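You operate a simulated robot arm through the tools that you are given. There is no shell and no other tool. Be economical: measure what you need, move in short steps, check, and stop when the job is done.

You are at the controls of a simulated robot arm. One attempt, no reset.

## Task
Put things in order on the top of table w. At the end: the cream curd block from the top of table w stands on top of the yellow flat cheese; the tiny white mould stands where the cream curd block stood; two of the white bottles from the top of table w are on the top of the wooden board of table t; whatever was shut is shut again. Leave all else as you found it, and nothing knocked over. Set down upright: white bottle.

It is judged by the outcome, as a careful person would: the job done as asked, and still so three seconds after it is handed in. It fails if anything else is knocked over, pushed out of place, dropped, spilled or broken.

## Robot
A 7-joint arm with a two-finger parallel gripper, fixed in place. Base frame: the origin is at the foot of the arm, x ahead of it, y to its left, z up; the work surface is at about z = 0. Lengths are in mm, angles in degrees, forces in N, time in s.
With the tool pointing down near the work surface it reaches from about 220 to 580 mm from the base axis. Its first joint turns from -66.0 to 66.0 degrees. Payload 2.5 kg.
The tool frame sits at the grasp point between the pads (the TCP): z along the fingers, y along the line on which they close. The tips reach 23 mm beyond it. The gripper opens to 94 mm. The fingers are 38 mm wide and 10 mm thick; the gripper's body (54 by 96 mm) begins 39 mm behind the TCP.
Orientation is told as [roll, pitch, yaw] about the base's x, y, z axes, in that order, counted from this pose: with the fingers straight down and closing along the base's y, the tool's x points along the base's -x, its y along +y and its z along -z.

## Interface
- The arm moves only by the tool drive_tool. Its argument "motion" is a list of rows, each a list of 7 numbers: the finger opening in mm, from 0 to 94, then the shift along the tool's x, y, z in mm, then the turn, a rotation vector about the tool's x, y, z in degrees. In form: [[jaw, tx, ty, tz, ax, ay, az], ...]. A call has 1 to 8 rows; each row shifts and turns the commanded pose from where the row before left it, along the tool's axes as they then stand. Each row takes 0.2 s and may step no farther than 50 mm and 8.6 degrees from the row before; otherwise, or with a gripper value out of range, the whole call is refused. Where a pose cannot be reached the arm comes as near as it can. A force on the tool above 40 N (or 10 N above the force at the start of the call, whichever is more), or a blocked arm, ends the call early, and 0.2 s more pass. Each finger travels about 108 mm/s and halts on what it meets, pressing with about 25 N; the grip force reading is that of the motor and also rises with nothing between the fingers. The clock runs only during rows and for 0.2 s after the last one: add rows that do not move to give the fingers time. The reply holds the time, the measured pose of the TCP, the force on the tool along the base axes, the opening and the grip force, in the units named above and with some noise, with the torque about the TCP (base axes, N m) and any sound that the robot's microphone picked up, and new pictures: "views" is both (left out), scene, wrist or none.
- Cameras (640 x 400 px; columns grow to the right, rows downward): "scene" is fixed at [130.6, -427.3, 529.9]; the picture's right is [0.67, -0.74, 0.00], its down [-0.52, -0.47, -0.71] and it looks along [0.53, 0.48, -0.70] (base axes); focal length 214 px, centre (320, 200). "wrist" rides on the gripper at [86, 16, -74] in the tool frame; the picture's right is [-0.18, 0.98, 0.00], its down [-0.58, -0.11, -0.81] and it looks along [-0.79, -0.15, 0.59] (tool axes); focal length 243 px, centre (320, 200). There is no depth. A picture from a camera that has moved, and an enlarged one, comes with that camera's place and axes in the base frame and with its lens.
- enlarge(camera, box): a new picture of the part [left, top, right, bottom] of that camera's present view, enlarged. It takes no simulated time.
- close_job(): hands the job in; it is judged then, once.

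Go step by step. Nothing tells you positions but the pictures and the camera data: compare them with the known pose of the tool, close in by small moves and look again before you grip or let go. The budget is 120 turns and 200 pictures, counting those below and the enlarged ones. Unless the task says otherwise, let go and move clear before handing in, and close with one line.

The tools are called after "Emit:" as a command line: name --pt "numbers of a row" for each row, then --argument value for the rest, lists and objects as JSON in quotes. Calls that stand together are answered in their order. drive_tool: Moves the arm, as the interface text tells. Its arguments: {"type":"object","properties":{"motion":{"type":"array","items":{"type":"array","items":{"type":"number"}}},"views":{"type":"string","enum":["both","scene","wrist","none"]}},"required":["motion"]} The other tools are called the same way: enlarge (camera, box) takes an enlarged picture of a part of a camera's view; close_job () hands the job in.

At the start:

```text
t: 0.0
tool_pos: [418.3, 57.4, 332.3]
ee_rot: [0.0, 0.0, 0.0]
contact_force: [-0.1, -0.2, 0.0]
torque: [0.0, 0.01, -0.04]
finger_gap: 93.7
grasp_force: 0.1
```

scene: 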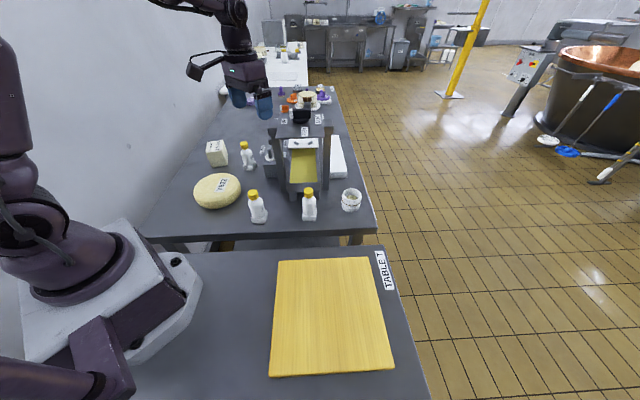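
wrist: 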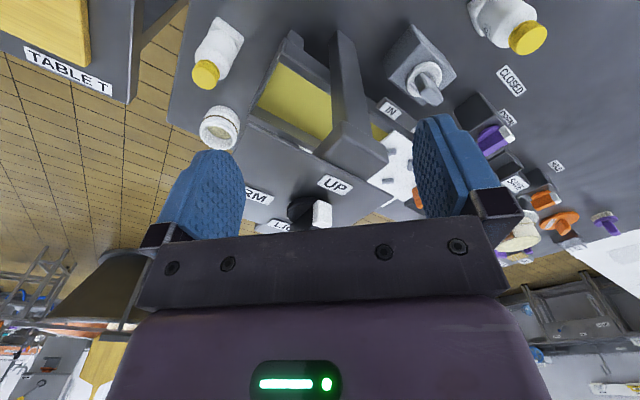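

I see table w ahead with a yellow cheese wheel, a cream block, white bottles, a press-like fixture and a small white mould, and the wooden board on table t in front. I enlarge to look at the details first.

Emit:
enlarge --camera "scene" --box '[180, 120, 380, 245]'

Emit:
enlarge --camera "scene" --box '[240, 70, 360, 145]'

Emit:
enlarge --camera "wrist" --box '[160, 0, 640, 300]'

```text
3.20 times, centred on (280, 182) of scene
camera zoom: at [130.6, -427.3, 529.9], right [0.67, -0.74, 0.0], down [-0.52, -0.47, -0.71], along [0.53, 0.48, -0.7], focal length 686 px, centre (448, 256)
```

zoom: 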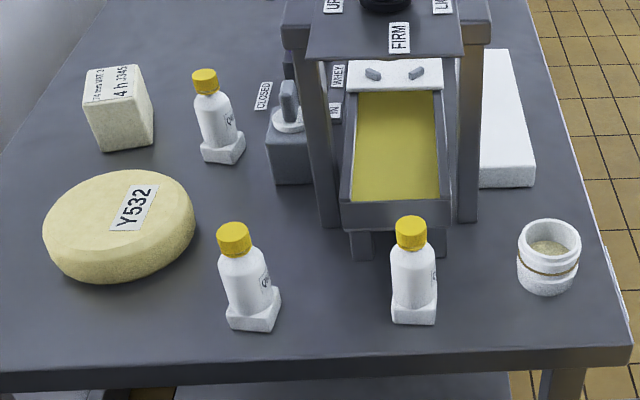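

```text
5.33 times, centred on (300, 108) of scene
camera zoom: at [130.6, -427.3, 529.9], right [0.67, -0.74, 0.0], down [-0.52, -0.47, -0.71], along [0.53, 0.48, -0.7], focal length 1144 px, centre (427, 693)
```

zoom: 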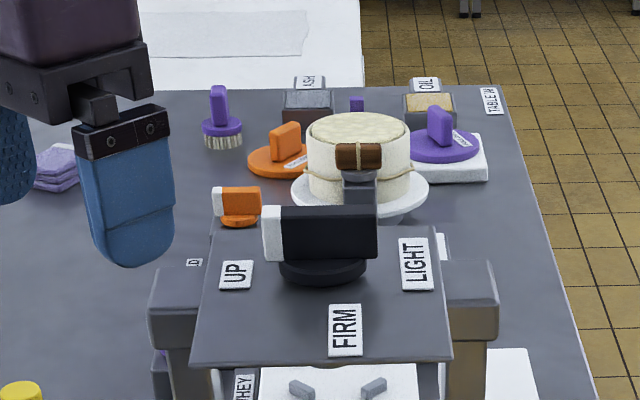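

```text
1.33 times, centred on (400, 150) of wrist
camera zoom: at [331.9, 73.6, 407.9], right [0.18, 0.98, 0.0], down [0.58, -0.11, 0.81], along [0.79, -0.15, -0.59], focal length 324 px, centre (213, 267)
```

zoom: 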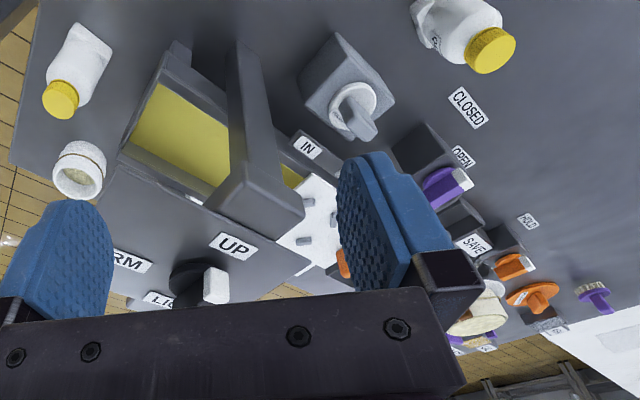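

I take the bottles to be at about (336,19), (449,-91) and (470,273); the block at (392,384), the cheese at (293,214) and the mould at (570,-170). I start with the bottle in front of the press, approaching from the table's front with the tool turned to about 45°.

Emit:
drive_tool --pt "94 2.75 -47.5 10 0 0 0" --pt "94 2.75 -47.5 10 0 0 0" --pt "94 2.75 -47.5 10 0 0 0" --pt "94 2.75 -47.5 10 0 0 0" --pt "94 0 0 15 0 0 -8.5" --pt "94 0 0 15 0 0 -8.5" --pt "94 0 0 15 0 0 -8.5" --pt "94 0 0 15 0 0 -8.5" --views "both"

```text
t: 1.8
tool_pos: [406.1, -134.1, 232.2]
ee_rot: [0.0, 0.0, 34.2]
contact_force: [0.7, 0.3, -0.1]
torque: [0.02, -0.02, -0.03]
finger_gap: 94.0
grasp_force: 0.0
camera wrist: at [326.5, -169.0, 307.4], right [-0.4, 0.92, 0.0], down [0.54, 0.24, 0.81], along [0.74, 0.32, -0.59], focal length 243 px, centre (320, 200)
```

scene: 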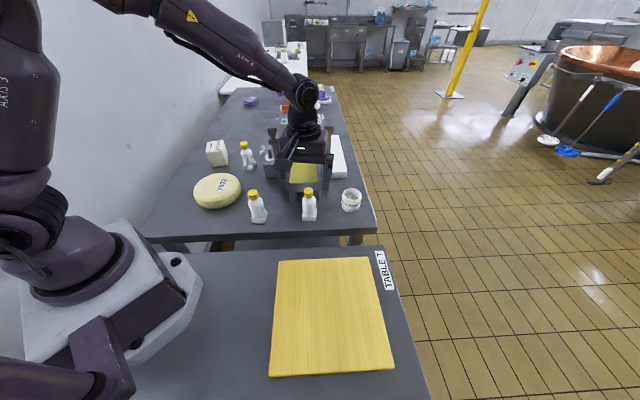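
wrist: 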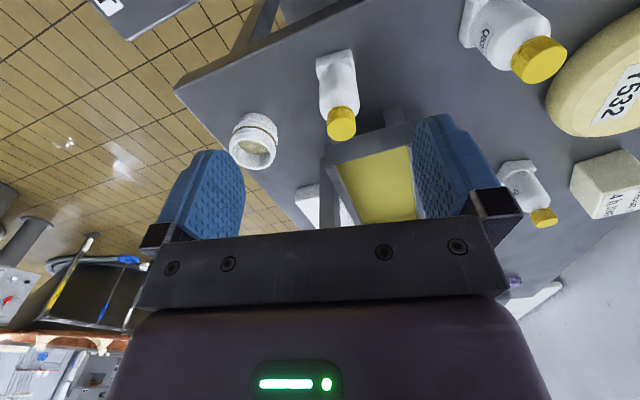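

The wrist view confirms the bottle at about (449,-94). I look at its shape closely before descending.

Emit:
enlarge --camera "wrist" --box '[200, 20, 440, 170]'

Emit:
enlarge --camera "scene" --box '[230, 160, 390, 260]'

```text
2.67 times, centred on (320, 95) of wrist
camera zoom: at [326.5, -169.0, 307.4], right [-0.4, 0.92, 0.0], down [0.54, 0.24, 0.81], along [0.74, 0.32, -0.59], focal length 647 px, centre (320, 480)
```

zoom: 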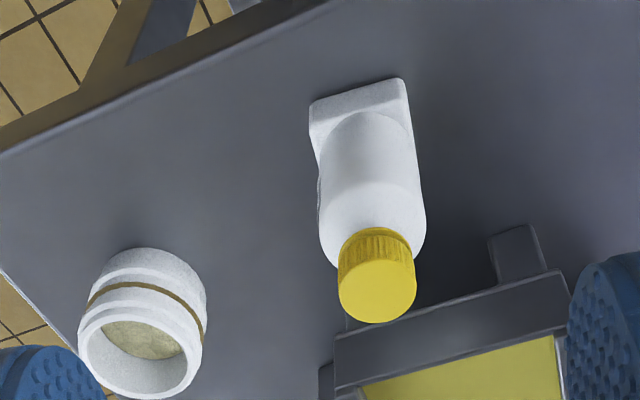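

```text
4.00 times, centred on (310, 210) of scene
camera zoom: at [130.6, -427.3, 529.9], right [0.67, -0.74, 0.0], down [-0.52, -0.47, -0.71], along [0.53, 0.48, -0.7], focal length 858 px, centre (360, 160)
```

zoom: 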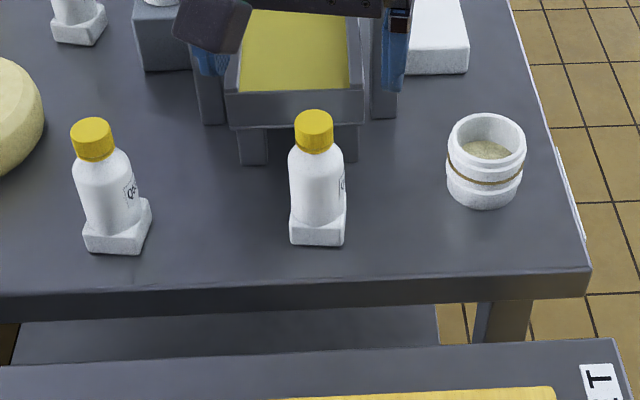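

The bottle is a ~42 mm cylinder on a square foot. I finish the turn to 45°, descend clear of it, then move over it.

Emit:
drive_tool --pt "94 0 0 30 0 0 -5.4" --pt "94 0 0 30 0 0 -5.4" --pt "94 -29 -1 5 0 0 0" --pt "94 -29 0 5 0 0 0" --pt "94 0 0 0 0 0 0"

```text
t: 3.0
tool_pos: [449.9, -91.9, 163.0]
ee_rot: [0.0, 0.0, 44.8]
contact_force: [-0.4, 0.0, 0.0]
torque: [0.04, -0.01, 0.0]
finger_gap: 93.9
grasp_force: 0.1
camera wrist: at [377.5, -141.4, 237.9], right [-0.56, 0.83, 0.0], down [0.49, 0.33, 0.81], along [0.67, 0.45, -0.59], focal length 243 px, centre (320, 200)
```

scene: 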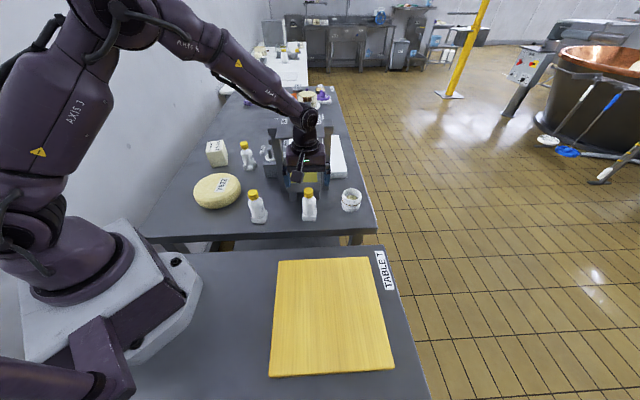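
wrist: 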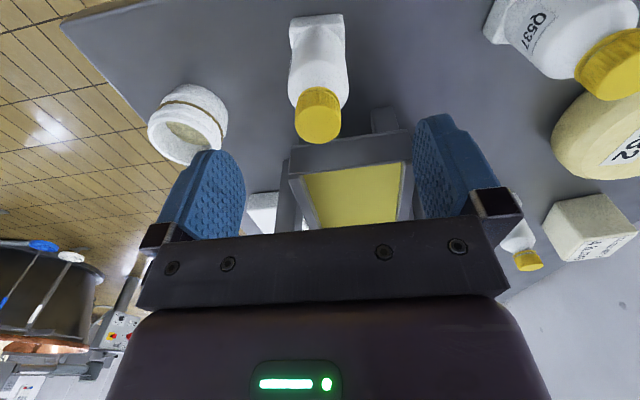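

The cap lines up with the tool centre. I descend to z≈85.

Emit:
drive_tool --pt "94 3 -1 26 0 0 0" --pt "94 0 0 26 0 0 0" --pt "94 0 0 25 0 0 0" --pt "94 0 0 0 0 0 0"

Emit:
enlarge --camera "scene" --box '[230, 130, 390, 230]'

```text
t: 4.0
tool_pos: [448.0, -96.1, 85.7]
ee_rot: [0.1, -0.1, 44.7]
contact_force: [0.1, -0.6, 0.4]
torque: [0.0, 0.03, 0.02]
finger_gap: 93.9
grasp_force: 0.0
camera wrist: at [375.8, -145.7, 161.4], right [-0.56, 0.83, 0.0], down [0.49, 0.33, 0.81], along [0.67, 0.45, -0.59], focal length 243 px, centre (320, 200)
```

scene: 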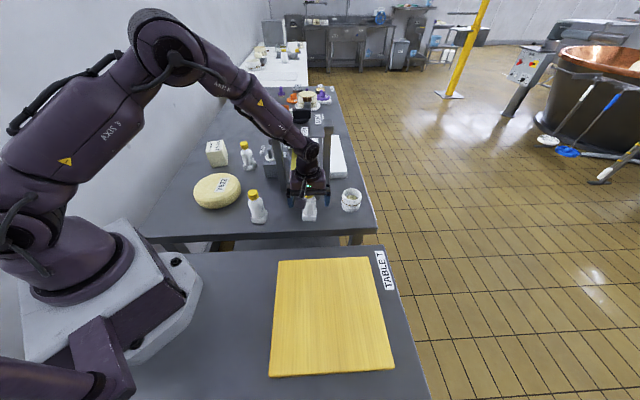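
wrist: 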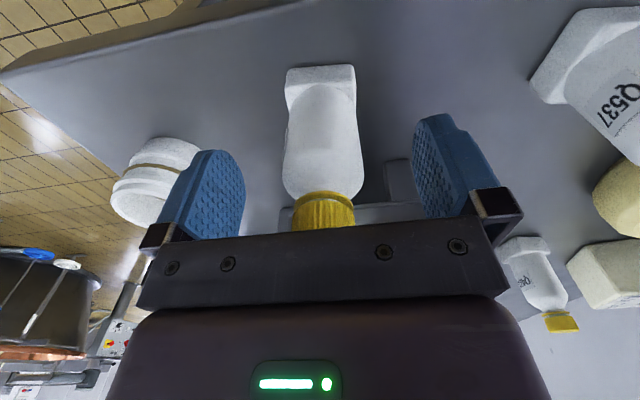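

```text
4.00 times, centred on (310, 180) of scene
camera zoom: at [130.6, -427.3, 529.9], right [0.67, -0.74, 0.0], down [-0.52, -0.47, -0.71], along [0.53, 0.48, -0.7], focal length 858 px, centre (360, 280)
```

zoom: 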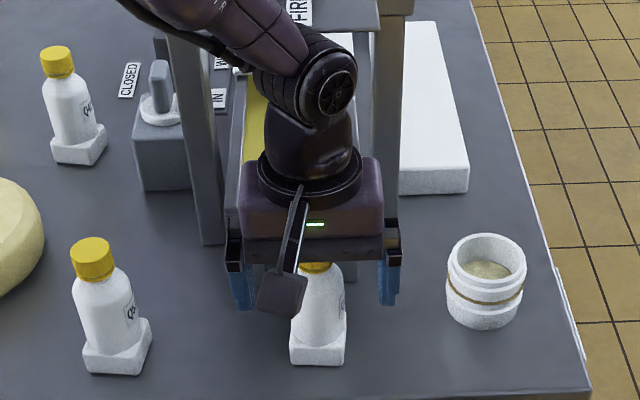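

The bottle sits between the pads with the shoulder just above the grasp line. I close the fingers.

Emit:
drive_tool --pt "60 0 0 0 0 0 0" --pt "34 0 0 0 0 0 0" --pt "30 0 0 0 0 0 0" --pt "30 0 0 0 0 0 0" --views "wrist"

```text
t: 5.0
tool_pos: [447.8, -97.1, 86.0]
ee_rot: [0.0, 0.0, 44.6]
contact_force: [-0.6, 0.7, 0.4]
torque: [0.02, 0.03, 0.02]
finger_gap: 40.6
grasp_force: 25.2
camera wrist: at [375.7, -145.6, 161.7], right [-0.56, 0.83, 0.0], down [0.49, 0.33, 0.81], along [0.67, 0.45, -0.59], focal length 243 px, centre (320, 200)
```

wrist: 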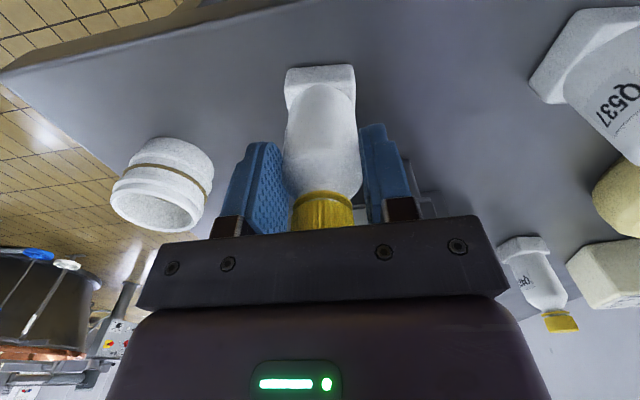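

Gripped at 40.6 mm. I lift it straight up and carry it over the board towards (350,-290).

Emit:
drive_tool --pt "30 0 0 -20 0 0 0" --pt "30 0 0 -35 0 0 0" --pt "30 0 0 -40 0 0 0" --pt "30 41 -13.4 0 0 0 0" --pt "30 41 -13.4 0 0 0 0" --pt "30 41 -13.4 0 0 0 0" --pt "30 41 -13.4 0 0 0 0" --pt "30 41 -13.4 0 0 0 0"

```text
t: 6.8
tool_pos: [348.0, -287.8, 179.0]
ee_rot: [0.0, 0.0, 44.9]
contact_force: [-0.1, 0.6, -2.2]
torque: [0.03, 0.0, -0.03]
finger_gap: 40.5
grasp_force: 24.7
camera wrist: at [275.4, -337.3, 253.8], right [-0.56, 0.83, 0.0], down [0.49, 0.33, 0.81], along [0.67, 0.45, -0.59], focal length 243 px, centre (320, 200)
```

scene: 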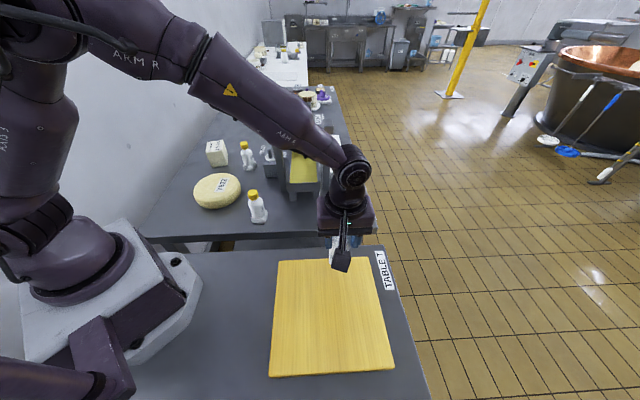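
wrist: 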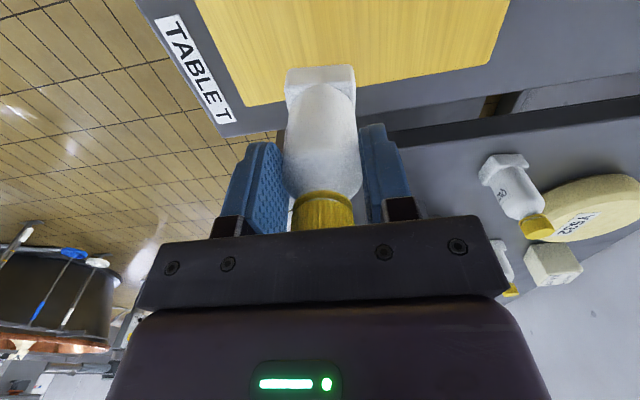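

The bottle is over the board, about 54 mm inside its edge. I lower to near the board top and look.

Emit:
drive_tool --pt "30 0 0 30 0 0 0" --pt "30 0 0 25 0 0 0" --pt "30 0 0 14 0 0 0" --pt "30 0 0 0 0 0 0"

Emit:
enlarge --camera "scene" --box '[260, 200, 420, 300]'

```text
t: 7.8
tool_pos: [349.5, -289.2, 110.2]
ee_rot: [0.0, 0.0, 44.8]
contact_force: [-0.7, -0.6, -1.6]
torque: [-0.01, -0.01, 0.01]
finger_gap: 40.6
grasp_force: 25.6
camera wrist: at [275.9, -337.6, 185.8], right [-0.56, 0.83, 0.0], down [0.49, 0.33, 0.81], along [0.67, 0.45, -0.59], focal length 243 px, centre (320, 200)
```

scene: 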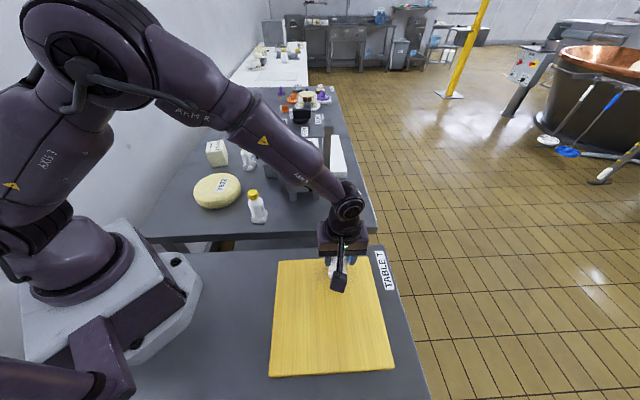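
wrist: 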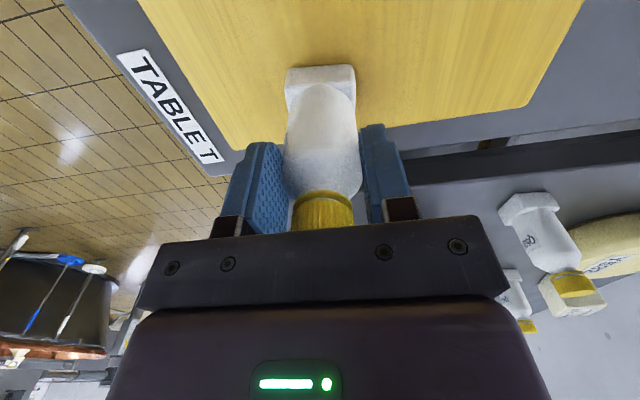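

```text
4.00 times, centred on (340, 250) of scene
camera zoom: at [130.6, -427.3, 529.9], right [0.67, -0.74, 0.0], down [-0.52, -0.47, -0.71], along [0.53, 0.48, -0.7], focal length 858 px, centre (240, 0)
```

zoom: 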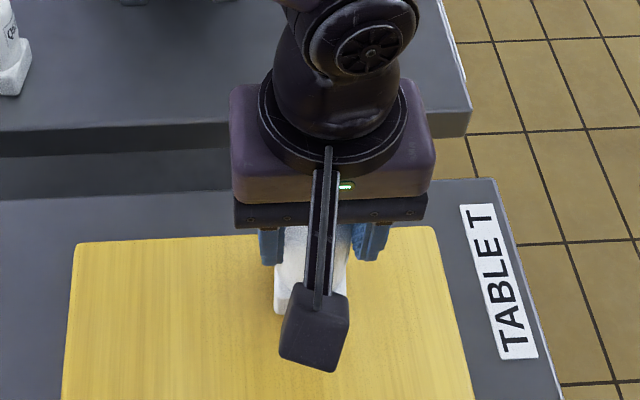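

Still above the board; I lower in small steps, watching the force.

Emit:
drive_tool --pt "30 0 0 3 0 0 0" --pt "30 0 0 3 0 0 0" --pt "30 0 0 2 0 0 0" --pt "30 0 0 0 0 0 0" --views "none"

```text
t: 8.5
tool_pos: [349.0, -288.4, 107.5]
ee_rot: [-0.1, -0.1, 44.7]
contact_force: [-2.0, 1.3, 6.1]
torque: [0.16, -0.02, 0.03]
finger_gap: 40.6
grasp_force: 25.7
stopped in row 3: the force on the tool passed its limit at 44 N (the readings are from after the stop); the commanded pose is now the measured one
```

It has touched the board (top at about z≈21). I open the fingers and look.

Emit:
drive_tool --pt "45 0 0 0 0 0 0" --pt "60 0 0 0 0 0 0" --pt "80 0 0 0 0 0 0" --pt "80 0 0 0 0 0 0" --views "wrist"

```text
t: 9.5
tool_pos: [348.4, -287.1, 107.2]
ee_rot: [0.0, 0.0, 44.8]
contact_force: [0.8, 1.1, 1.3]
torque: [-0.03, 0.0, -0.01]
finger_gap: 80.0
grasp_force: 0.2
camera wrist: at [276.3, -337.4, 183.2], right [-0.56, 0.83, 0.0], down [0.49, 0.33, 0.81], along [0.67, 0.45, -0.59], focal length 243 px, centre (320, 200)
```

wrist: 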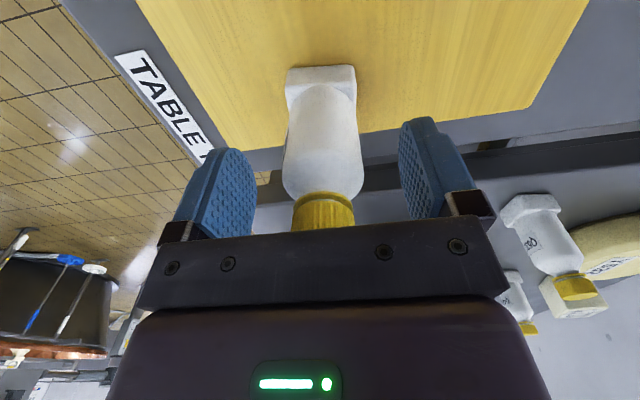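

The bottle stands upright. I rise and go over the second bottle at about (336,19).

Emit:
drive_tool --pt "94 0 0 -45 0 0 0" --pt "94 0 0 -45 0 0 0" --pt "94 0 0 -10 0 0 0" --views "none"

Emit:
drive_tool --pt "94 -27 32.1 0 0 0 0" --pt "94 -27 32.1 0 0 0 0" --pt "94 -27 32.1 0 0 0 0" --pt "94 -27 32.1 0 0 0 0" --pt "94 -27 32.1 0 0 0 0" --pt "94 -27 32.1 0 0 0 0" --pt "94 -27 32.1 20 0 0 0" --pt "94 0 0 15 0 0 0"

```text
t: 10.3
tool_pos: [348.8, -288.3, 208.6]
ee_rot: [-0.1, 0.0, 44.8]
contact_force: [-0.5, -0.8, -1.3]
torque: [0.0, 0.03, 0.0]
finger_gap: 94.0
grasp_force: 0.0
```

```text
t: 12.1
tool_pos: [323.3, 4.5, 173.1]
ee_rot: [-0.1, 0.1, 44.8]
contact_force: [-0.5, -0.3, -0.3]
torque: [0.0, 0.0, 0.01]
finger_gap: 94.0
grasp_force: 0.1
camera wrist: at [250.5, -43.6, 248.4], right [-0.56, 0.83, 0.0], down [0.49, 0.33, 0.81], along [0.67, 0.45, -0.59], focal length 243 px, centre (320, 200)
```

scene: 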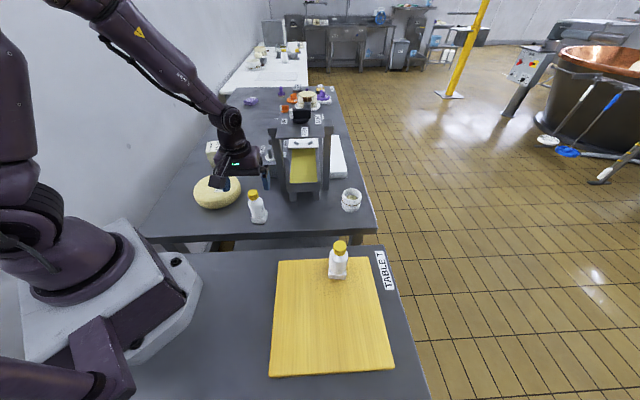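
wrist: 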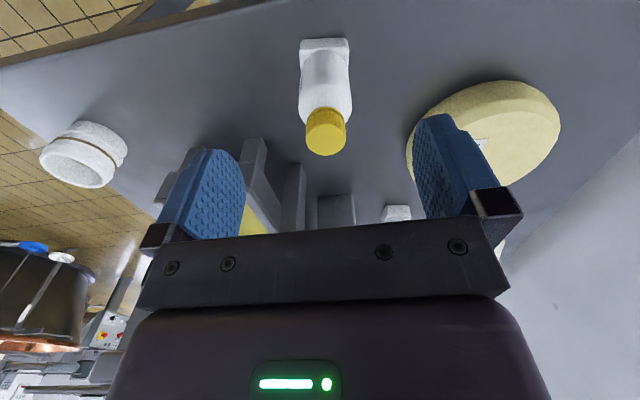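

The cap is at about (335,18). I shift over it and descend.

Emit:
drive_tool --pt "94 -18.4 1.4 0 0 0 0" --pt "94 0 0 30 0 0 0" --pt "94 0 0 30 0 0 0" --pt "94 0 0 27 0 0 0" --pt "94 0 0 0 0 0 0" --views "wrist"

```text
t: 13.3
tool_pos: [336.2, 18.9, 86.0]
ee_rot: [-0.1, 0.0, 44.8]
contact_force: [1.0, 0.3, 0.2]
torque: [0.0, -0.01, 0.02]
finger_gap: 94.3
grasp_force: 0.0
camera wrist: at [263.6, -29.8, 160.5], right [-0.56, 0.83, 0.0], down [0.49, 0.33, 0.81], along [0.67, 0.45, -0.59], focal length 243 px, centre (320, 200)
```

wrist: 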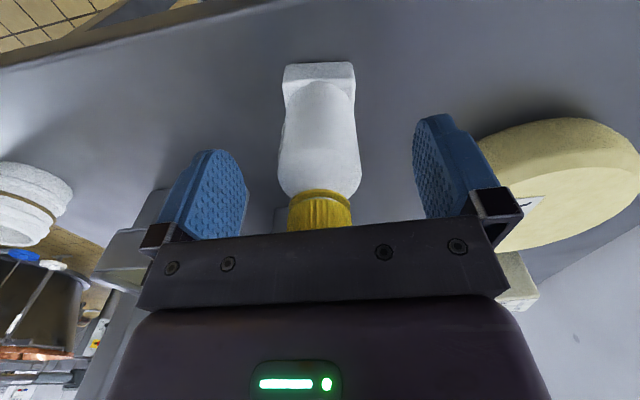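

Centred; I grip and lift.

Emit:
drive_tool --pt "60 0 0 0 0 0 0" --pt "34 0 0 0 0 0 0" --pt "30 0 0 0 0 0 0" --pt "30 0 0 0 0 0 0" --pt "30 0 0 -20 0 0 0" --pt "30 0 0 -40 0 0 0" --pt "30 0 0 -45 0 0 0" --pt "30 0 0 0 0 0 0" --views "wrist"

```text
t: 15.1
tool_pos: [337.4, 19.3, 192.1]
ee_rot: [-0.1, 0.0, 44.7]
contact_force: [0.4, 0.2, -1.6]
torque: [-0.01, 0.0, 0.0]
finger_gap: 40.7
grasp_force: 24.6
camera wrist: at [265.0, -30.7, 267.7], right [-0.56, 0.83, 0.0], down [0.49, 0.33, 0.81], along [0.67, 0.45, -0.59], focal length 243 px, centre (320, 200)
```

wrist: 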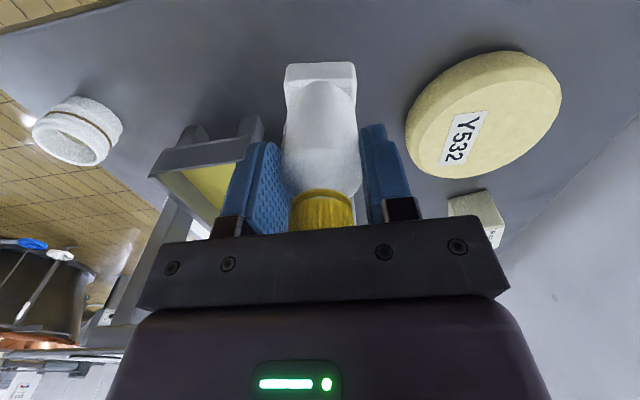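

Gripped. I carry it to (270,-235) on the board, clear of the first bottle.

Emit:
drive_tool --pt "30 37.8 -22 0 0 0 0" --pt "30 37.8 -22 0 0 0 0" --pt "30 37.8 -22 0 0 0 0" --pt "30 37.8 -22 0 0 0 0" --pt "30 37.8 -22 0 0 0 0" --pt "30 37.8 -22 0 0 0 0" --pt "30 0 0 30 0 0 0" --pt "30 0 0 30 0 0 0"

```text
t: 16.9
tool_pos: [269.6, -235.4, 130.6]
ee_rot: [-0.1, 0.0, 44.9]
contact_force: [0.6, -0.7, -2.2]
torque: [-0.01, -0.02, 0.02]
finger_gap: 40.2
grasp_force: 24.7
camera wrist: at [196.7, -284.9, 205.9], right [-0.56, 0.83, 0.0], down [0.49, 0.33, 0.81], along [0.67, 0.45, -0.59], focal length 243 px, centre (320, 200)
```

scene: 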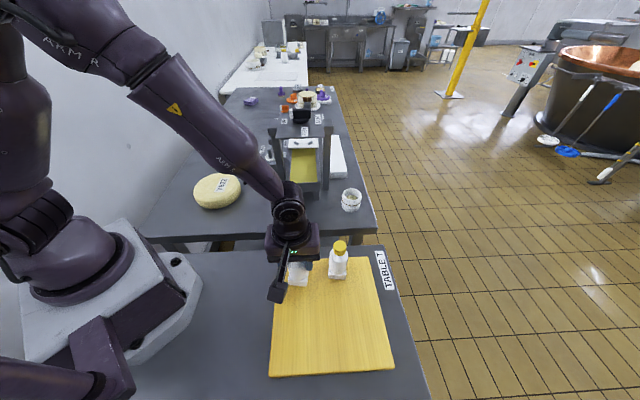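
wrist: 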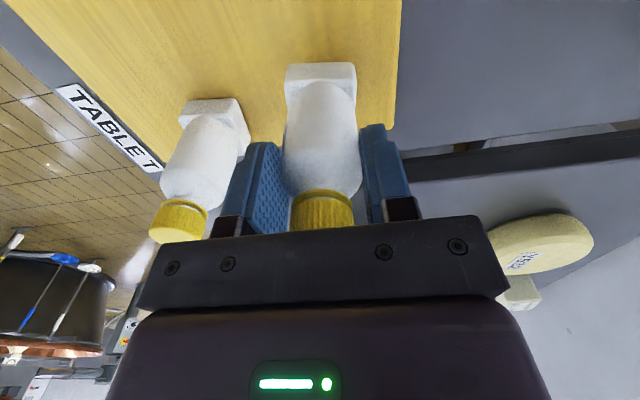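

Clear of the first bottle and well inside the board. I lower gently to contact.

Emit:
drive_tool --pt "30 0 0 12 0 0 0" --pt "30 0 0 6 0 0 0" --pt "30 0 0 2 0 0 0" --pt "30 0 0 2 0 0 0" --pt "30 0 0 1.5 0 0 0" --pt "30 0 0 0 0 0 0" --views "wrist"

```text
t: 18.3
tool_pos: [268.8, -235.8, 107.5]
ee_rot: [-0.2, 0.0, 44.8]
contact_force: [0.0, 0.9, -2.2]
torque: [-0.04, 0.02, -0.01]
finger_gap: 40.3
grasp_force: 24.7
camera wrist: at [196.8, -284.5, 182.9], right [-0.56, 0.83, 0.0], down [0.49, 0.33, 0.81], along [0.67, 0.45, -0.59], focal length 243 px, centre (320, 200)
```

wrist: 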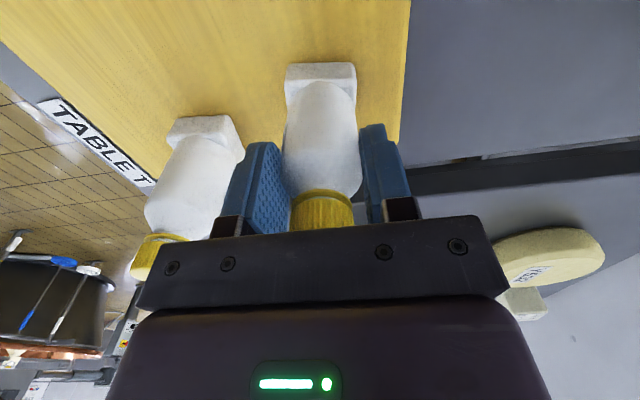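

Emit:
drive_tool --pt "30 0 0 1 0 0 0" --pt "30 0 0 1 0 0 0" --pt "30 0 0 1 0 0 0" --pt "30 0 0 0 0 0 0" --views "none"

```text
t: 19.3
tool_pos: [269.2, -236.0, 105.7]
ee_rot: [-0.2, -0.1, 44.9]
contact_force: [-1.4, 2.2, 25.6]
torque: [0.31, 0.13, 0.11]
finger_gap: 40.4
grasp_force: 25.2
```

The bottle is now resting firmly on the board. I ease off slightly, open to 62 mm and look.

Emit:
drive_tool --pt "30 0 0 -0.7 0 0 0" --pt "45 0 0 0 0 0 0" --pt "62 0 0 0 0 0 0" --pt "62 0 0 0 0 0 0" --views "wrist"

```text
t: 20.3
tool_pos: [267.4, -236.0, 105.1]
ee_rot: [-0.1, 0.0, 44.8]
contact_force: [0.4, -0.1, -0.1]
torque: [0.0, 0.02, 0.01]
finger_gap: 62.3
grasp_force: 0.0
camera wrist: at [196.0, -284.1, 180.0], right [-0.56, 0.83, 0.0], down [0.49, 0.33, 0.81], along [0.67, 0.45, -0.59], focal length 243 px, centre (320, 200)
```

wrist: 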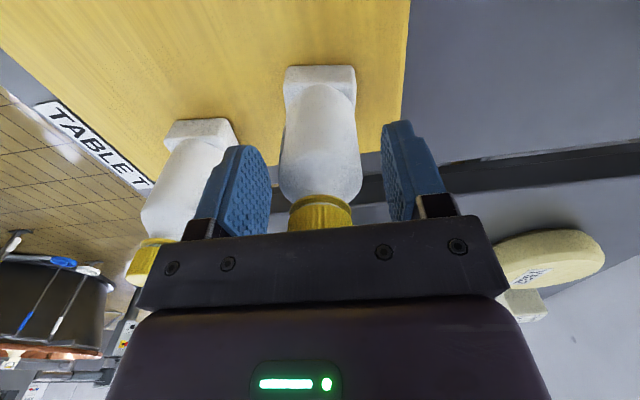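

Both bottles stand on the board. I rise and travel to a viewpoint near the cream block.

Emit:
drive_tool --pt "62 0 0 -48 0 0 0" --pt "62 0 0 -48 0 0 0" --pt "94 0 0 -48 0 0 0" --pt "94 -35.3 32.4 0 0 0 0" --pt "94 -35.3 32.4 0 0 0 0" --pt "94 -35.3 32.4 0 0 0 0" --pt "94 -35.3 32.4 0 0 0 0" --pt "94 -35.3 32.4 0 0 0 0" --views "none"

Emit:
drive_tool --pt "94 -35.3 32.4 0 0 0 0" --pt "94 -35.3 32.4 0 0 0 0" --pt "94 -35.3 32.4 0 0 0 0" --pt "94 -35.3 32.4 0 0 0 0" --pt "94 -35.3 32.4 0 0 0 0" --pt "94 0 0 0 0 0 0"

Emit:
enlarge --camera "scene" --box '[260, 225, 420, 325]'

```text
t: 22.1
tool_pos: [279.5, 5.7, 250.0]
ee_rot: [-0.1, 0.0, 44.8]
contact_force: [0.0, 0.1, -0.1]
torque: [0.01, -0.03, 0.01]
finger_gap: 93.8
grasp_force: 0.0
```

```text
t: 23.5
tool_pos: [290.3, 245.6, 247.3]
ee_rot: [-0.1, 0.1, 44.8]
contact_force: [-0.5, -0.4, 0.0]
torque: [0.0, -0.02, 0.01]
finger_gap: 94.2
grasp_force: 0.0
camera wrist: at [218.1, 196.0, 323.4], right [-0.56, 0.83, 0.0], down [0.49, 0.33, 0.81], along [0.67, 0.45, -0.59], focal length 243 px, centre (320, 200)
```

scene: 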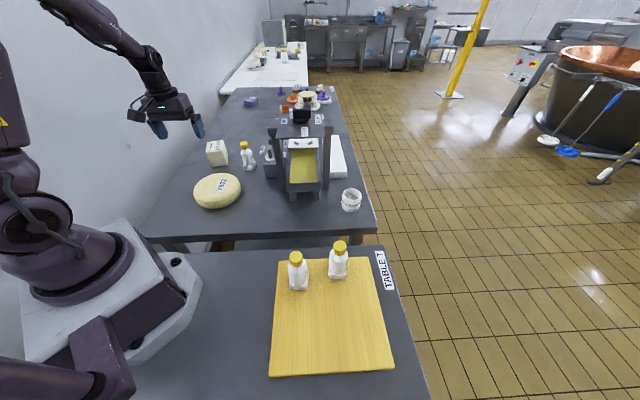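
wrist: 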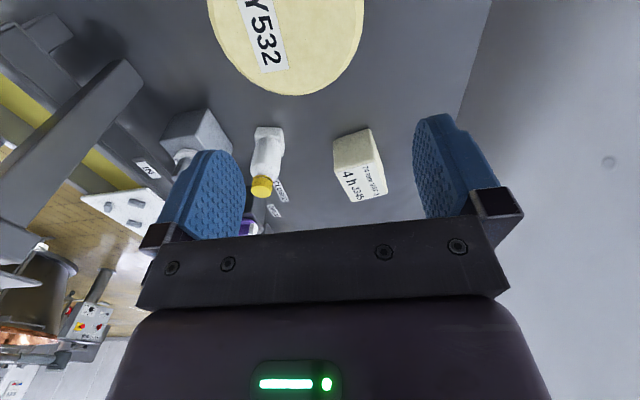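

```text
4.00 times, centred on (340, 275) of scene
camera zoom: at [130.6, -427.3, 529.9], right [0.67, -0.74, 0.0], down [-0.52, -0.47, -0.71], along [0.53, 0.48, -0.7], focal length 858 px, centre (240, -100)
```

zoom: 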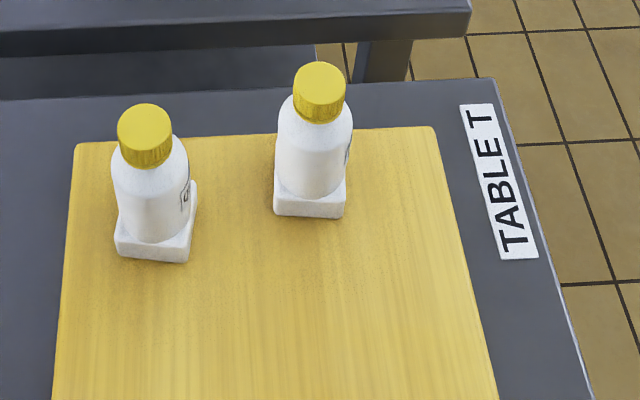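

Both bottles stand well. Now I measure the block and cheese closely.

Emit:
enlarge --camera "wrist" --box '[240, 100, 432, 220]'

Emit:
enlarge --camera "scene" --box '[180, 120, 308, 200]'

```text
3.33 times, centred on (336, 160) of wrist
camera zoom: at [218.1, 196.0, 323.4], right [-0.56, 0.83, 0.0], down [0.49, 0.33, 0.81], along [0.67, 0.45, -0.59], focal length 809 px, centre (267, 333)
```

zoom: 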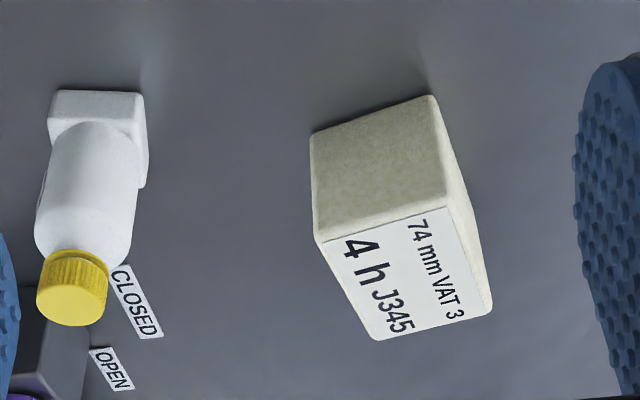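

```text
5.00 times, centred on (244, 160) of scene
camera zoom: at [130.6, -427.3, 529.9], right [0.67, -0.74, 0.0], down [-0.52, -0.47, -0.71], along [0.53, 0.48, -0.7], focal length 1072 px, centre (700, 400)
```

zoom: 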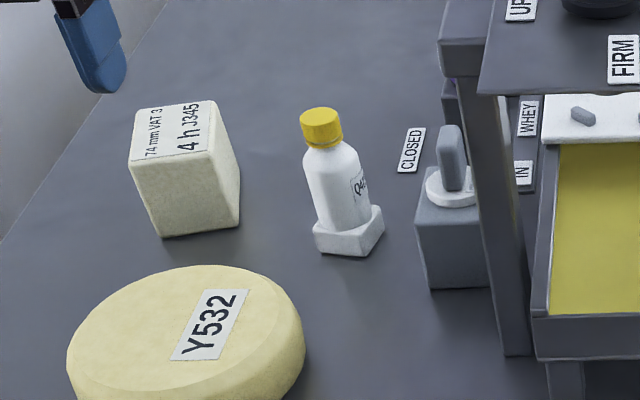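

The block appears ~61 × 78 mm, 74 high, centred near (426,416), long axis at about 57°. Before taking it I back off to measure the cheese fully.

Emit:
drive_tool --pt "94 45 0 0 0 0 0" --pt "94 45 0 0 0 0 0" --pt "94 0 0 0 0 0 0" --views "wrist"

Emit:
enlarge --camera "wrist" --box '[160, 0, 480, 200]'

```text
t: 24.3
tool_pos: [226.7, 178.6, 247.5]
ee_rot: [-0.1, 0.1, 44.8]
contact_force: [-1.0, 0.9, -1.2]
torque: [-0.02, 0.0, 0.02]
finger_gap: 93.9
grasp_force: 0.0
camera wrist: at [154.4, 129.9, 323.5], right [-0.56, 0.83, 0.0], down [0.49, 0.33, 0.81], along [0.67, 0.45, -0.59], focal length 243 px, centre (320, 200)
```

wrist: 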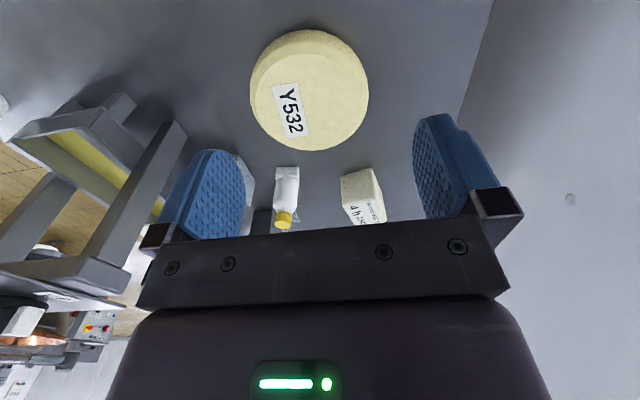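

```text
2.00 times, centred on (320, 100) of wrist
camera zoom: at [154.4, 129.9, 323.5], right [-0.56, 0.83, 0.0], down [0.49, 0.33, 0.81], along [0.67, 0.45, -0.59], focal length 485 px, centre (320, 400)
```

zoom: 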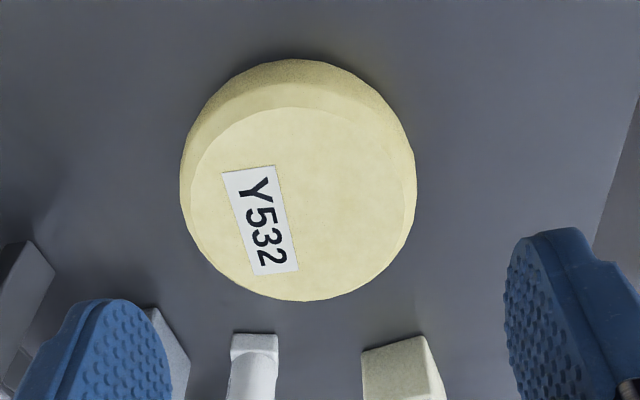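

The cheese is centred near (309,218), radius ~77. Now I move above the near part of the block at (415,399), turning to 57°.

Emit:
drive_tool --pt "94 -47 3.8 0 0 0 0" --pt "94 -47 3.8 0 0 0 0" --pt "94 -47 3.8 12 0 0 0" --pt "94 -47 3.8 12 0 0 0" --pt "94 -47 3.8 12 0 0 0" --pt "94 -47 3.6 12 0 0 0" --pt "94 0 0 20 0 0 -6" --pt "94 0 0 20 0 0 -5.8"

Emit:
enlarge --camera "wrist" --box '[160, 0, 480, 200]'

```text
t: 26.1
tool_pos: [409.4, 394.6, 158.5]
ee_rot: [0.0, 0.0, 56.7]
contact_force: [0.4, 0.4, 0.8]
torque: [0.0, -0.02, -0.01]
finger_gap: 94.3
grasp_force: 0.0
camera wrist: at [349.5, 330.5, 234.1], right [-0.72, 0.69, 0.0], down [0.41, 0.43, 0.81], along [0.56, 0.58, -0.59], focal length 243 px, centre (320, 200)
```

scene: 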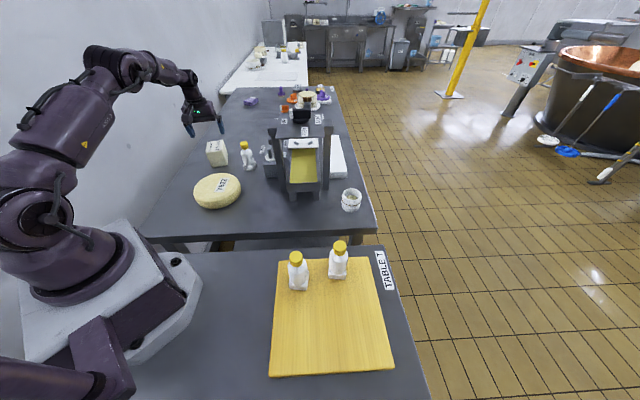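
wrist: 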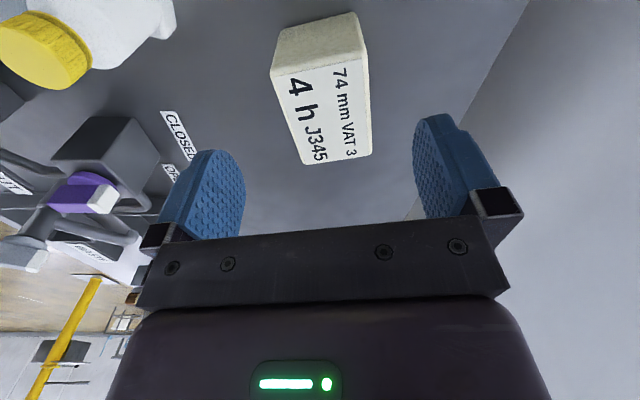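

```text
2.00 times, centred on (320, 100) of wrist
camera zoom: at [349.5, 330.5, 234.1], right [-0.72, 0.69, 0.0], down [0.41, 0.43, 0.81], along [0.56, 0.58, -0.59], focal length 485 px, centre (320, 400)
```

zoom: 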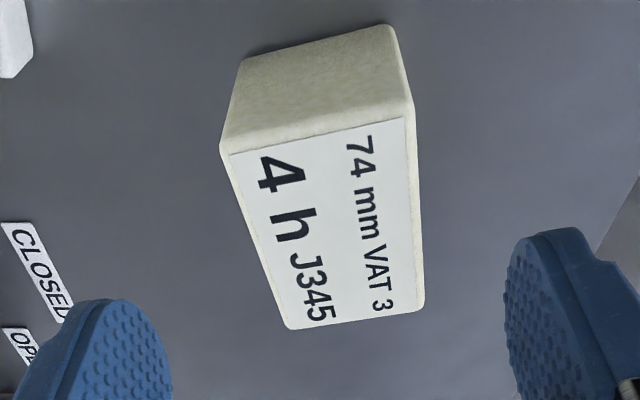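

The block is centred at about (424,417), aligned with the jaws. I go 12 mm further forward and descend to z≈50.

Emit:
drive_tool --pt "94 -12 0 30 0 0 0" --pt "94 0 0 30 0 0 0" --pt "94 0 0 28 0 0 0" --pt "94 0 0 20 0 0 0" --pt "94 0 0 0 0 0 0"

Emit:
enlarge --camera "scene" --box '[160, 90, 320, 190]'

```text
t: 27.3
tool_pos: [417.3, 404.7, 52.4]
ee_rot: [-0.1, 0.0, 56.6]
contact_force: [0.0, -0.4, 0.0]
torque: [0.01, -0.01, -0.02]
finger_gap: 94.0
grasp_force: 0.0
camera wrist: at [356.1, 341.5, 128.6], right [-0.72, 0.69, 0.0], down [0.41, 0.43, 0.81], along [0.56, 0.58, -0.59], focal length 243 px, centre (320, 200)
```

scene: 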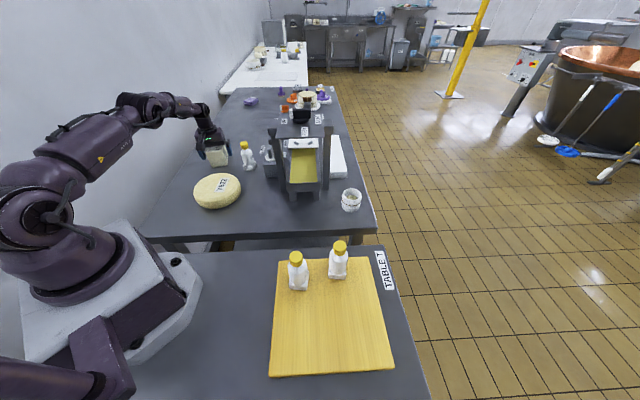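
wrist: 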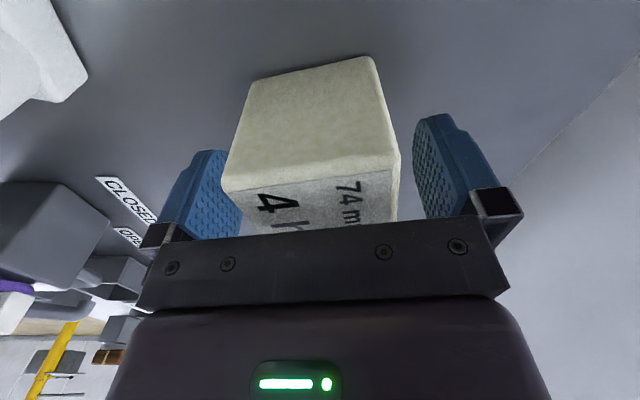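

```text
4.00 times, centred on (240, 140) of scene
camera zoom: at [130.6, -427.3, 529.9], right [0.67, -0.74, 0.0], down [-0.52, -0.47, -0.71], along [0.53, 0.48, -0.7], focal length 858 px, centre (640, 440)
```

zoom: 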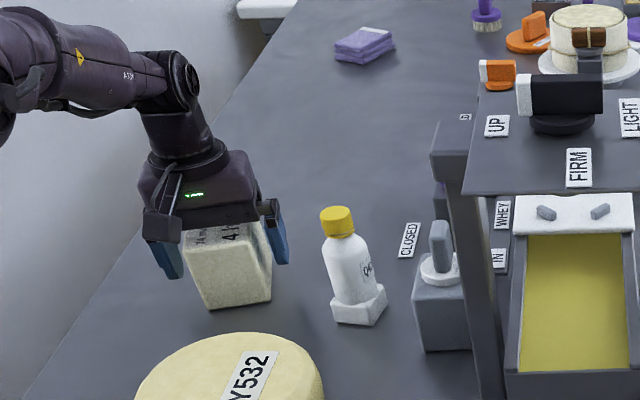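

Block is well between the fingers. I close and lift a little.

Emit:
drive_tool --pt "75 0 0 0 0 0 0" --pt "58 0 0 0 0 0 0" --pt "52 0 0 0 0 0 0" --pt "52 0 0 0 0 0 0" --pt "52 0 0 0 0 0 0"

```text
t: 28.5
tool_pos: [416.6, 404.2, 52.8]
ee_rot: [-0.1, 0.1, 56.6]
contact_force: [-0.6, 1.1, 0.4]
torque: [0.17, 0.11, 0.14]
finger_gap: 64.8
grasp_force: 24.8
camera wrist: at [356.0, 341.6, 128.9], right [-0.72, 0.69, 0.0], down [0.41, 0.43, 0.81], along [0.56, 0.58, -0.59], focal length 243 px, centre (320, 200)
```

scene: 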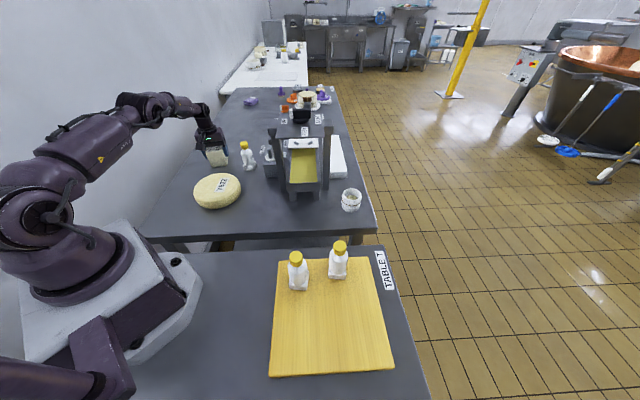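
wrist: 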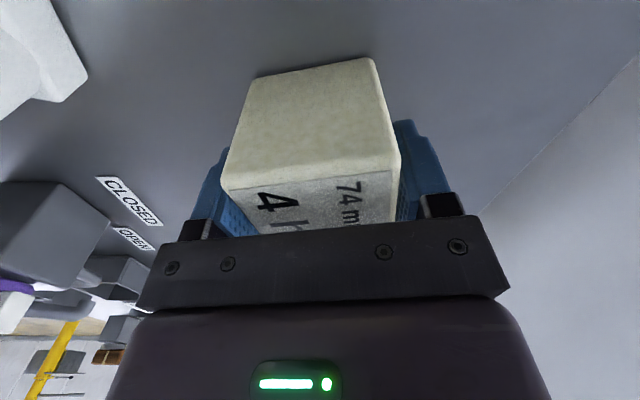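

Gripped at 64.8 mm. I lift and check for slip.

Emit:
drive_tool --pt "52 0 0 -10 0 0 0" --pt "52 0 0 -20 0 0 0" --pt "52 0 0 -40 0 0 0" --pt "52 0 0 -40 0 0 0" --pt "52 0 0 0 0 0 0" --views "wrist"

```text
t: 29.7
tool_pos: [418.1, 403.3, 163.7]
ee_rot: [-0.1, 0.0, 56.6]
contact_force: [-0.1, 0.6, -4.8]
torque: [-0.02, 0.02, 0.01]
finger_gap: 64.8
grasp_force: 25.0
camera wrist: at [357.1, 340.3, 237.9], right [-0.72, 0.69, 0.0], down [0.41, 0.43, 0.81], along [0.56, 0.58, -0.59], focal length 243 px, centre (320, 200)
```

wrist: 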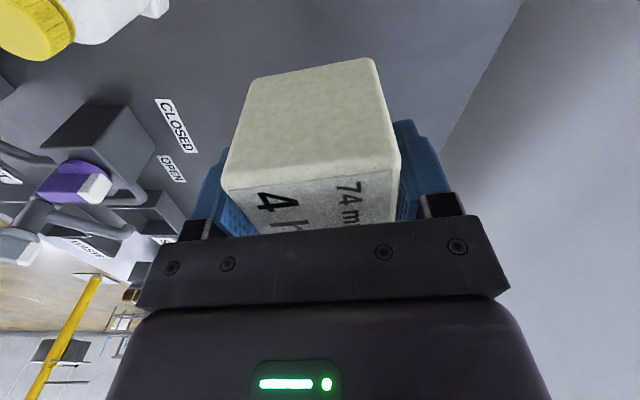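

No slip. I carry the block over the cheese.

Emit:
drive_tool --pt "52 45.7 -2.3 0 0 0 0" --pt "52 45.7 -2.3 0 0 0 0" --pt "52 45.7 -2.3 0 0 0 0" --pt "52 45.7 -2.3 0 0 0 0" --pt "52 45.7 -2.3 0 0 0 0" --pt "52 0 0 25 0 0 0" --pt "52 0 0 20 0 0 0" --pt "52 0 0 0 0 0 0"

Emit:
enlarge --camera "scene" --box '[160, 120, 320, 220]'

```text
t: 31.5
tool_pos: [301.7, 206.0, 118.1]
ee_rot: [-0.1, 0.1, 56.7]
contact_force: [0.0, 0.1, -4.6]
torque: [-0.06, 0.06, -0.03]
finger_gap: 64.8
grasp_force: 25.3
camera wrist: at [240.5, 143.5, 193.5], right [-0.72, 0.69, 0.0], down [0.41, 0.43, 0.81], along [0.56, 0.58, -0.59], focal length 243 px, centre (320, 200)
```

scene: 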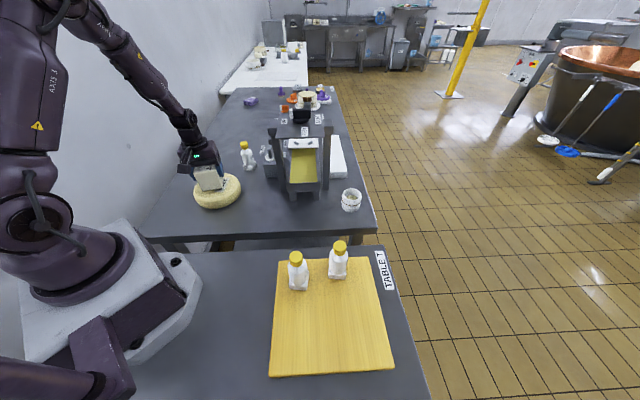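
wrist: 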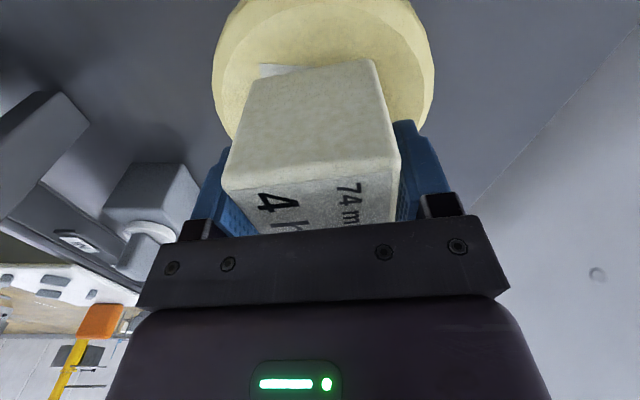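

```text
4.00 times, centred on (240, 170) of scene
camera zoom: at [130.6, -427.3, 529.9], right [0.67, -0.74, 0.0], down [-0.52, -0.47, -0.71], along [0.53, 0.48, -0.7], focal length 858 px, centre (640, 320)
```

zoom: 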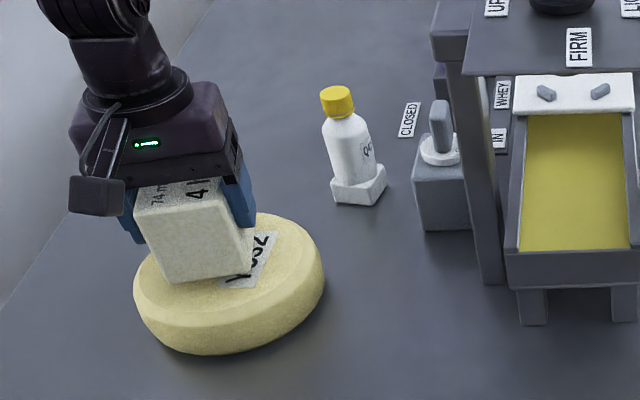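

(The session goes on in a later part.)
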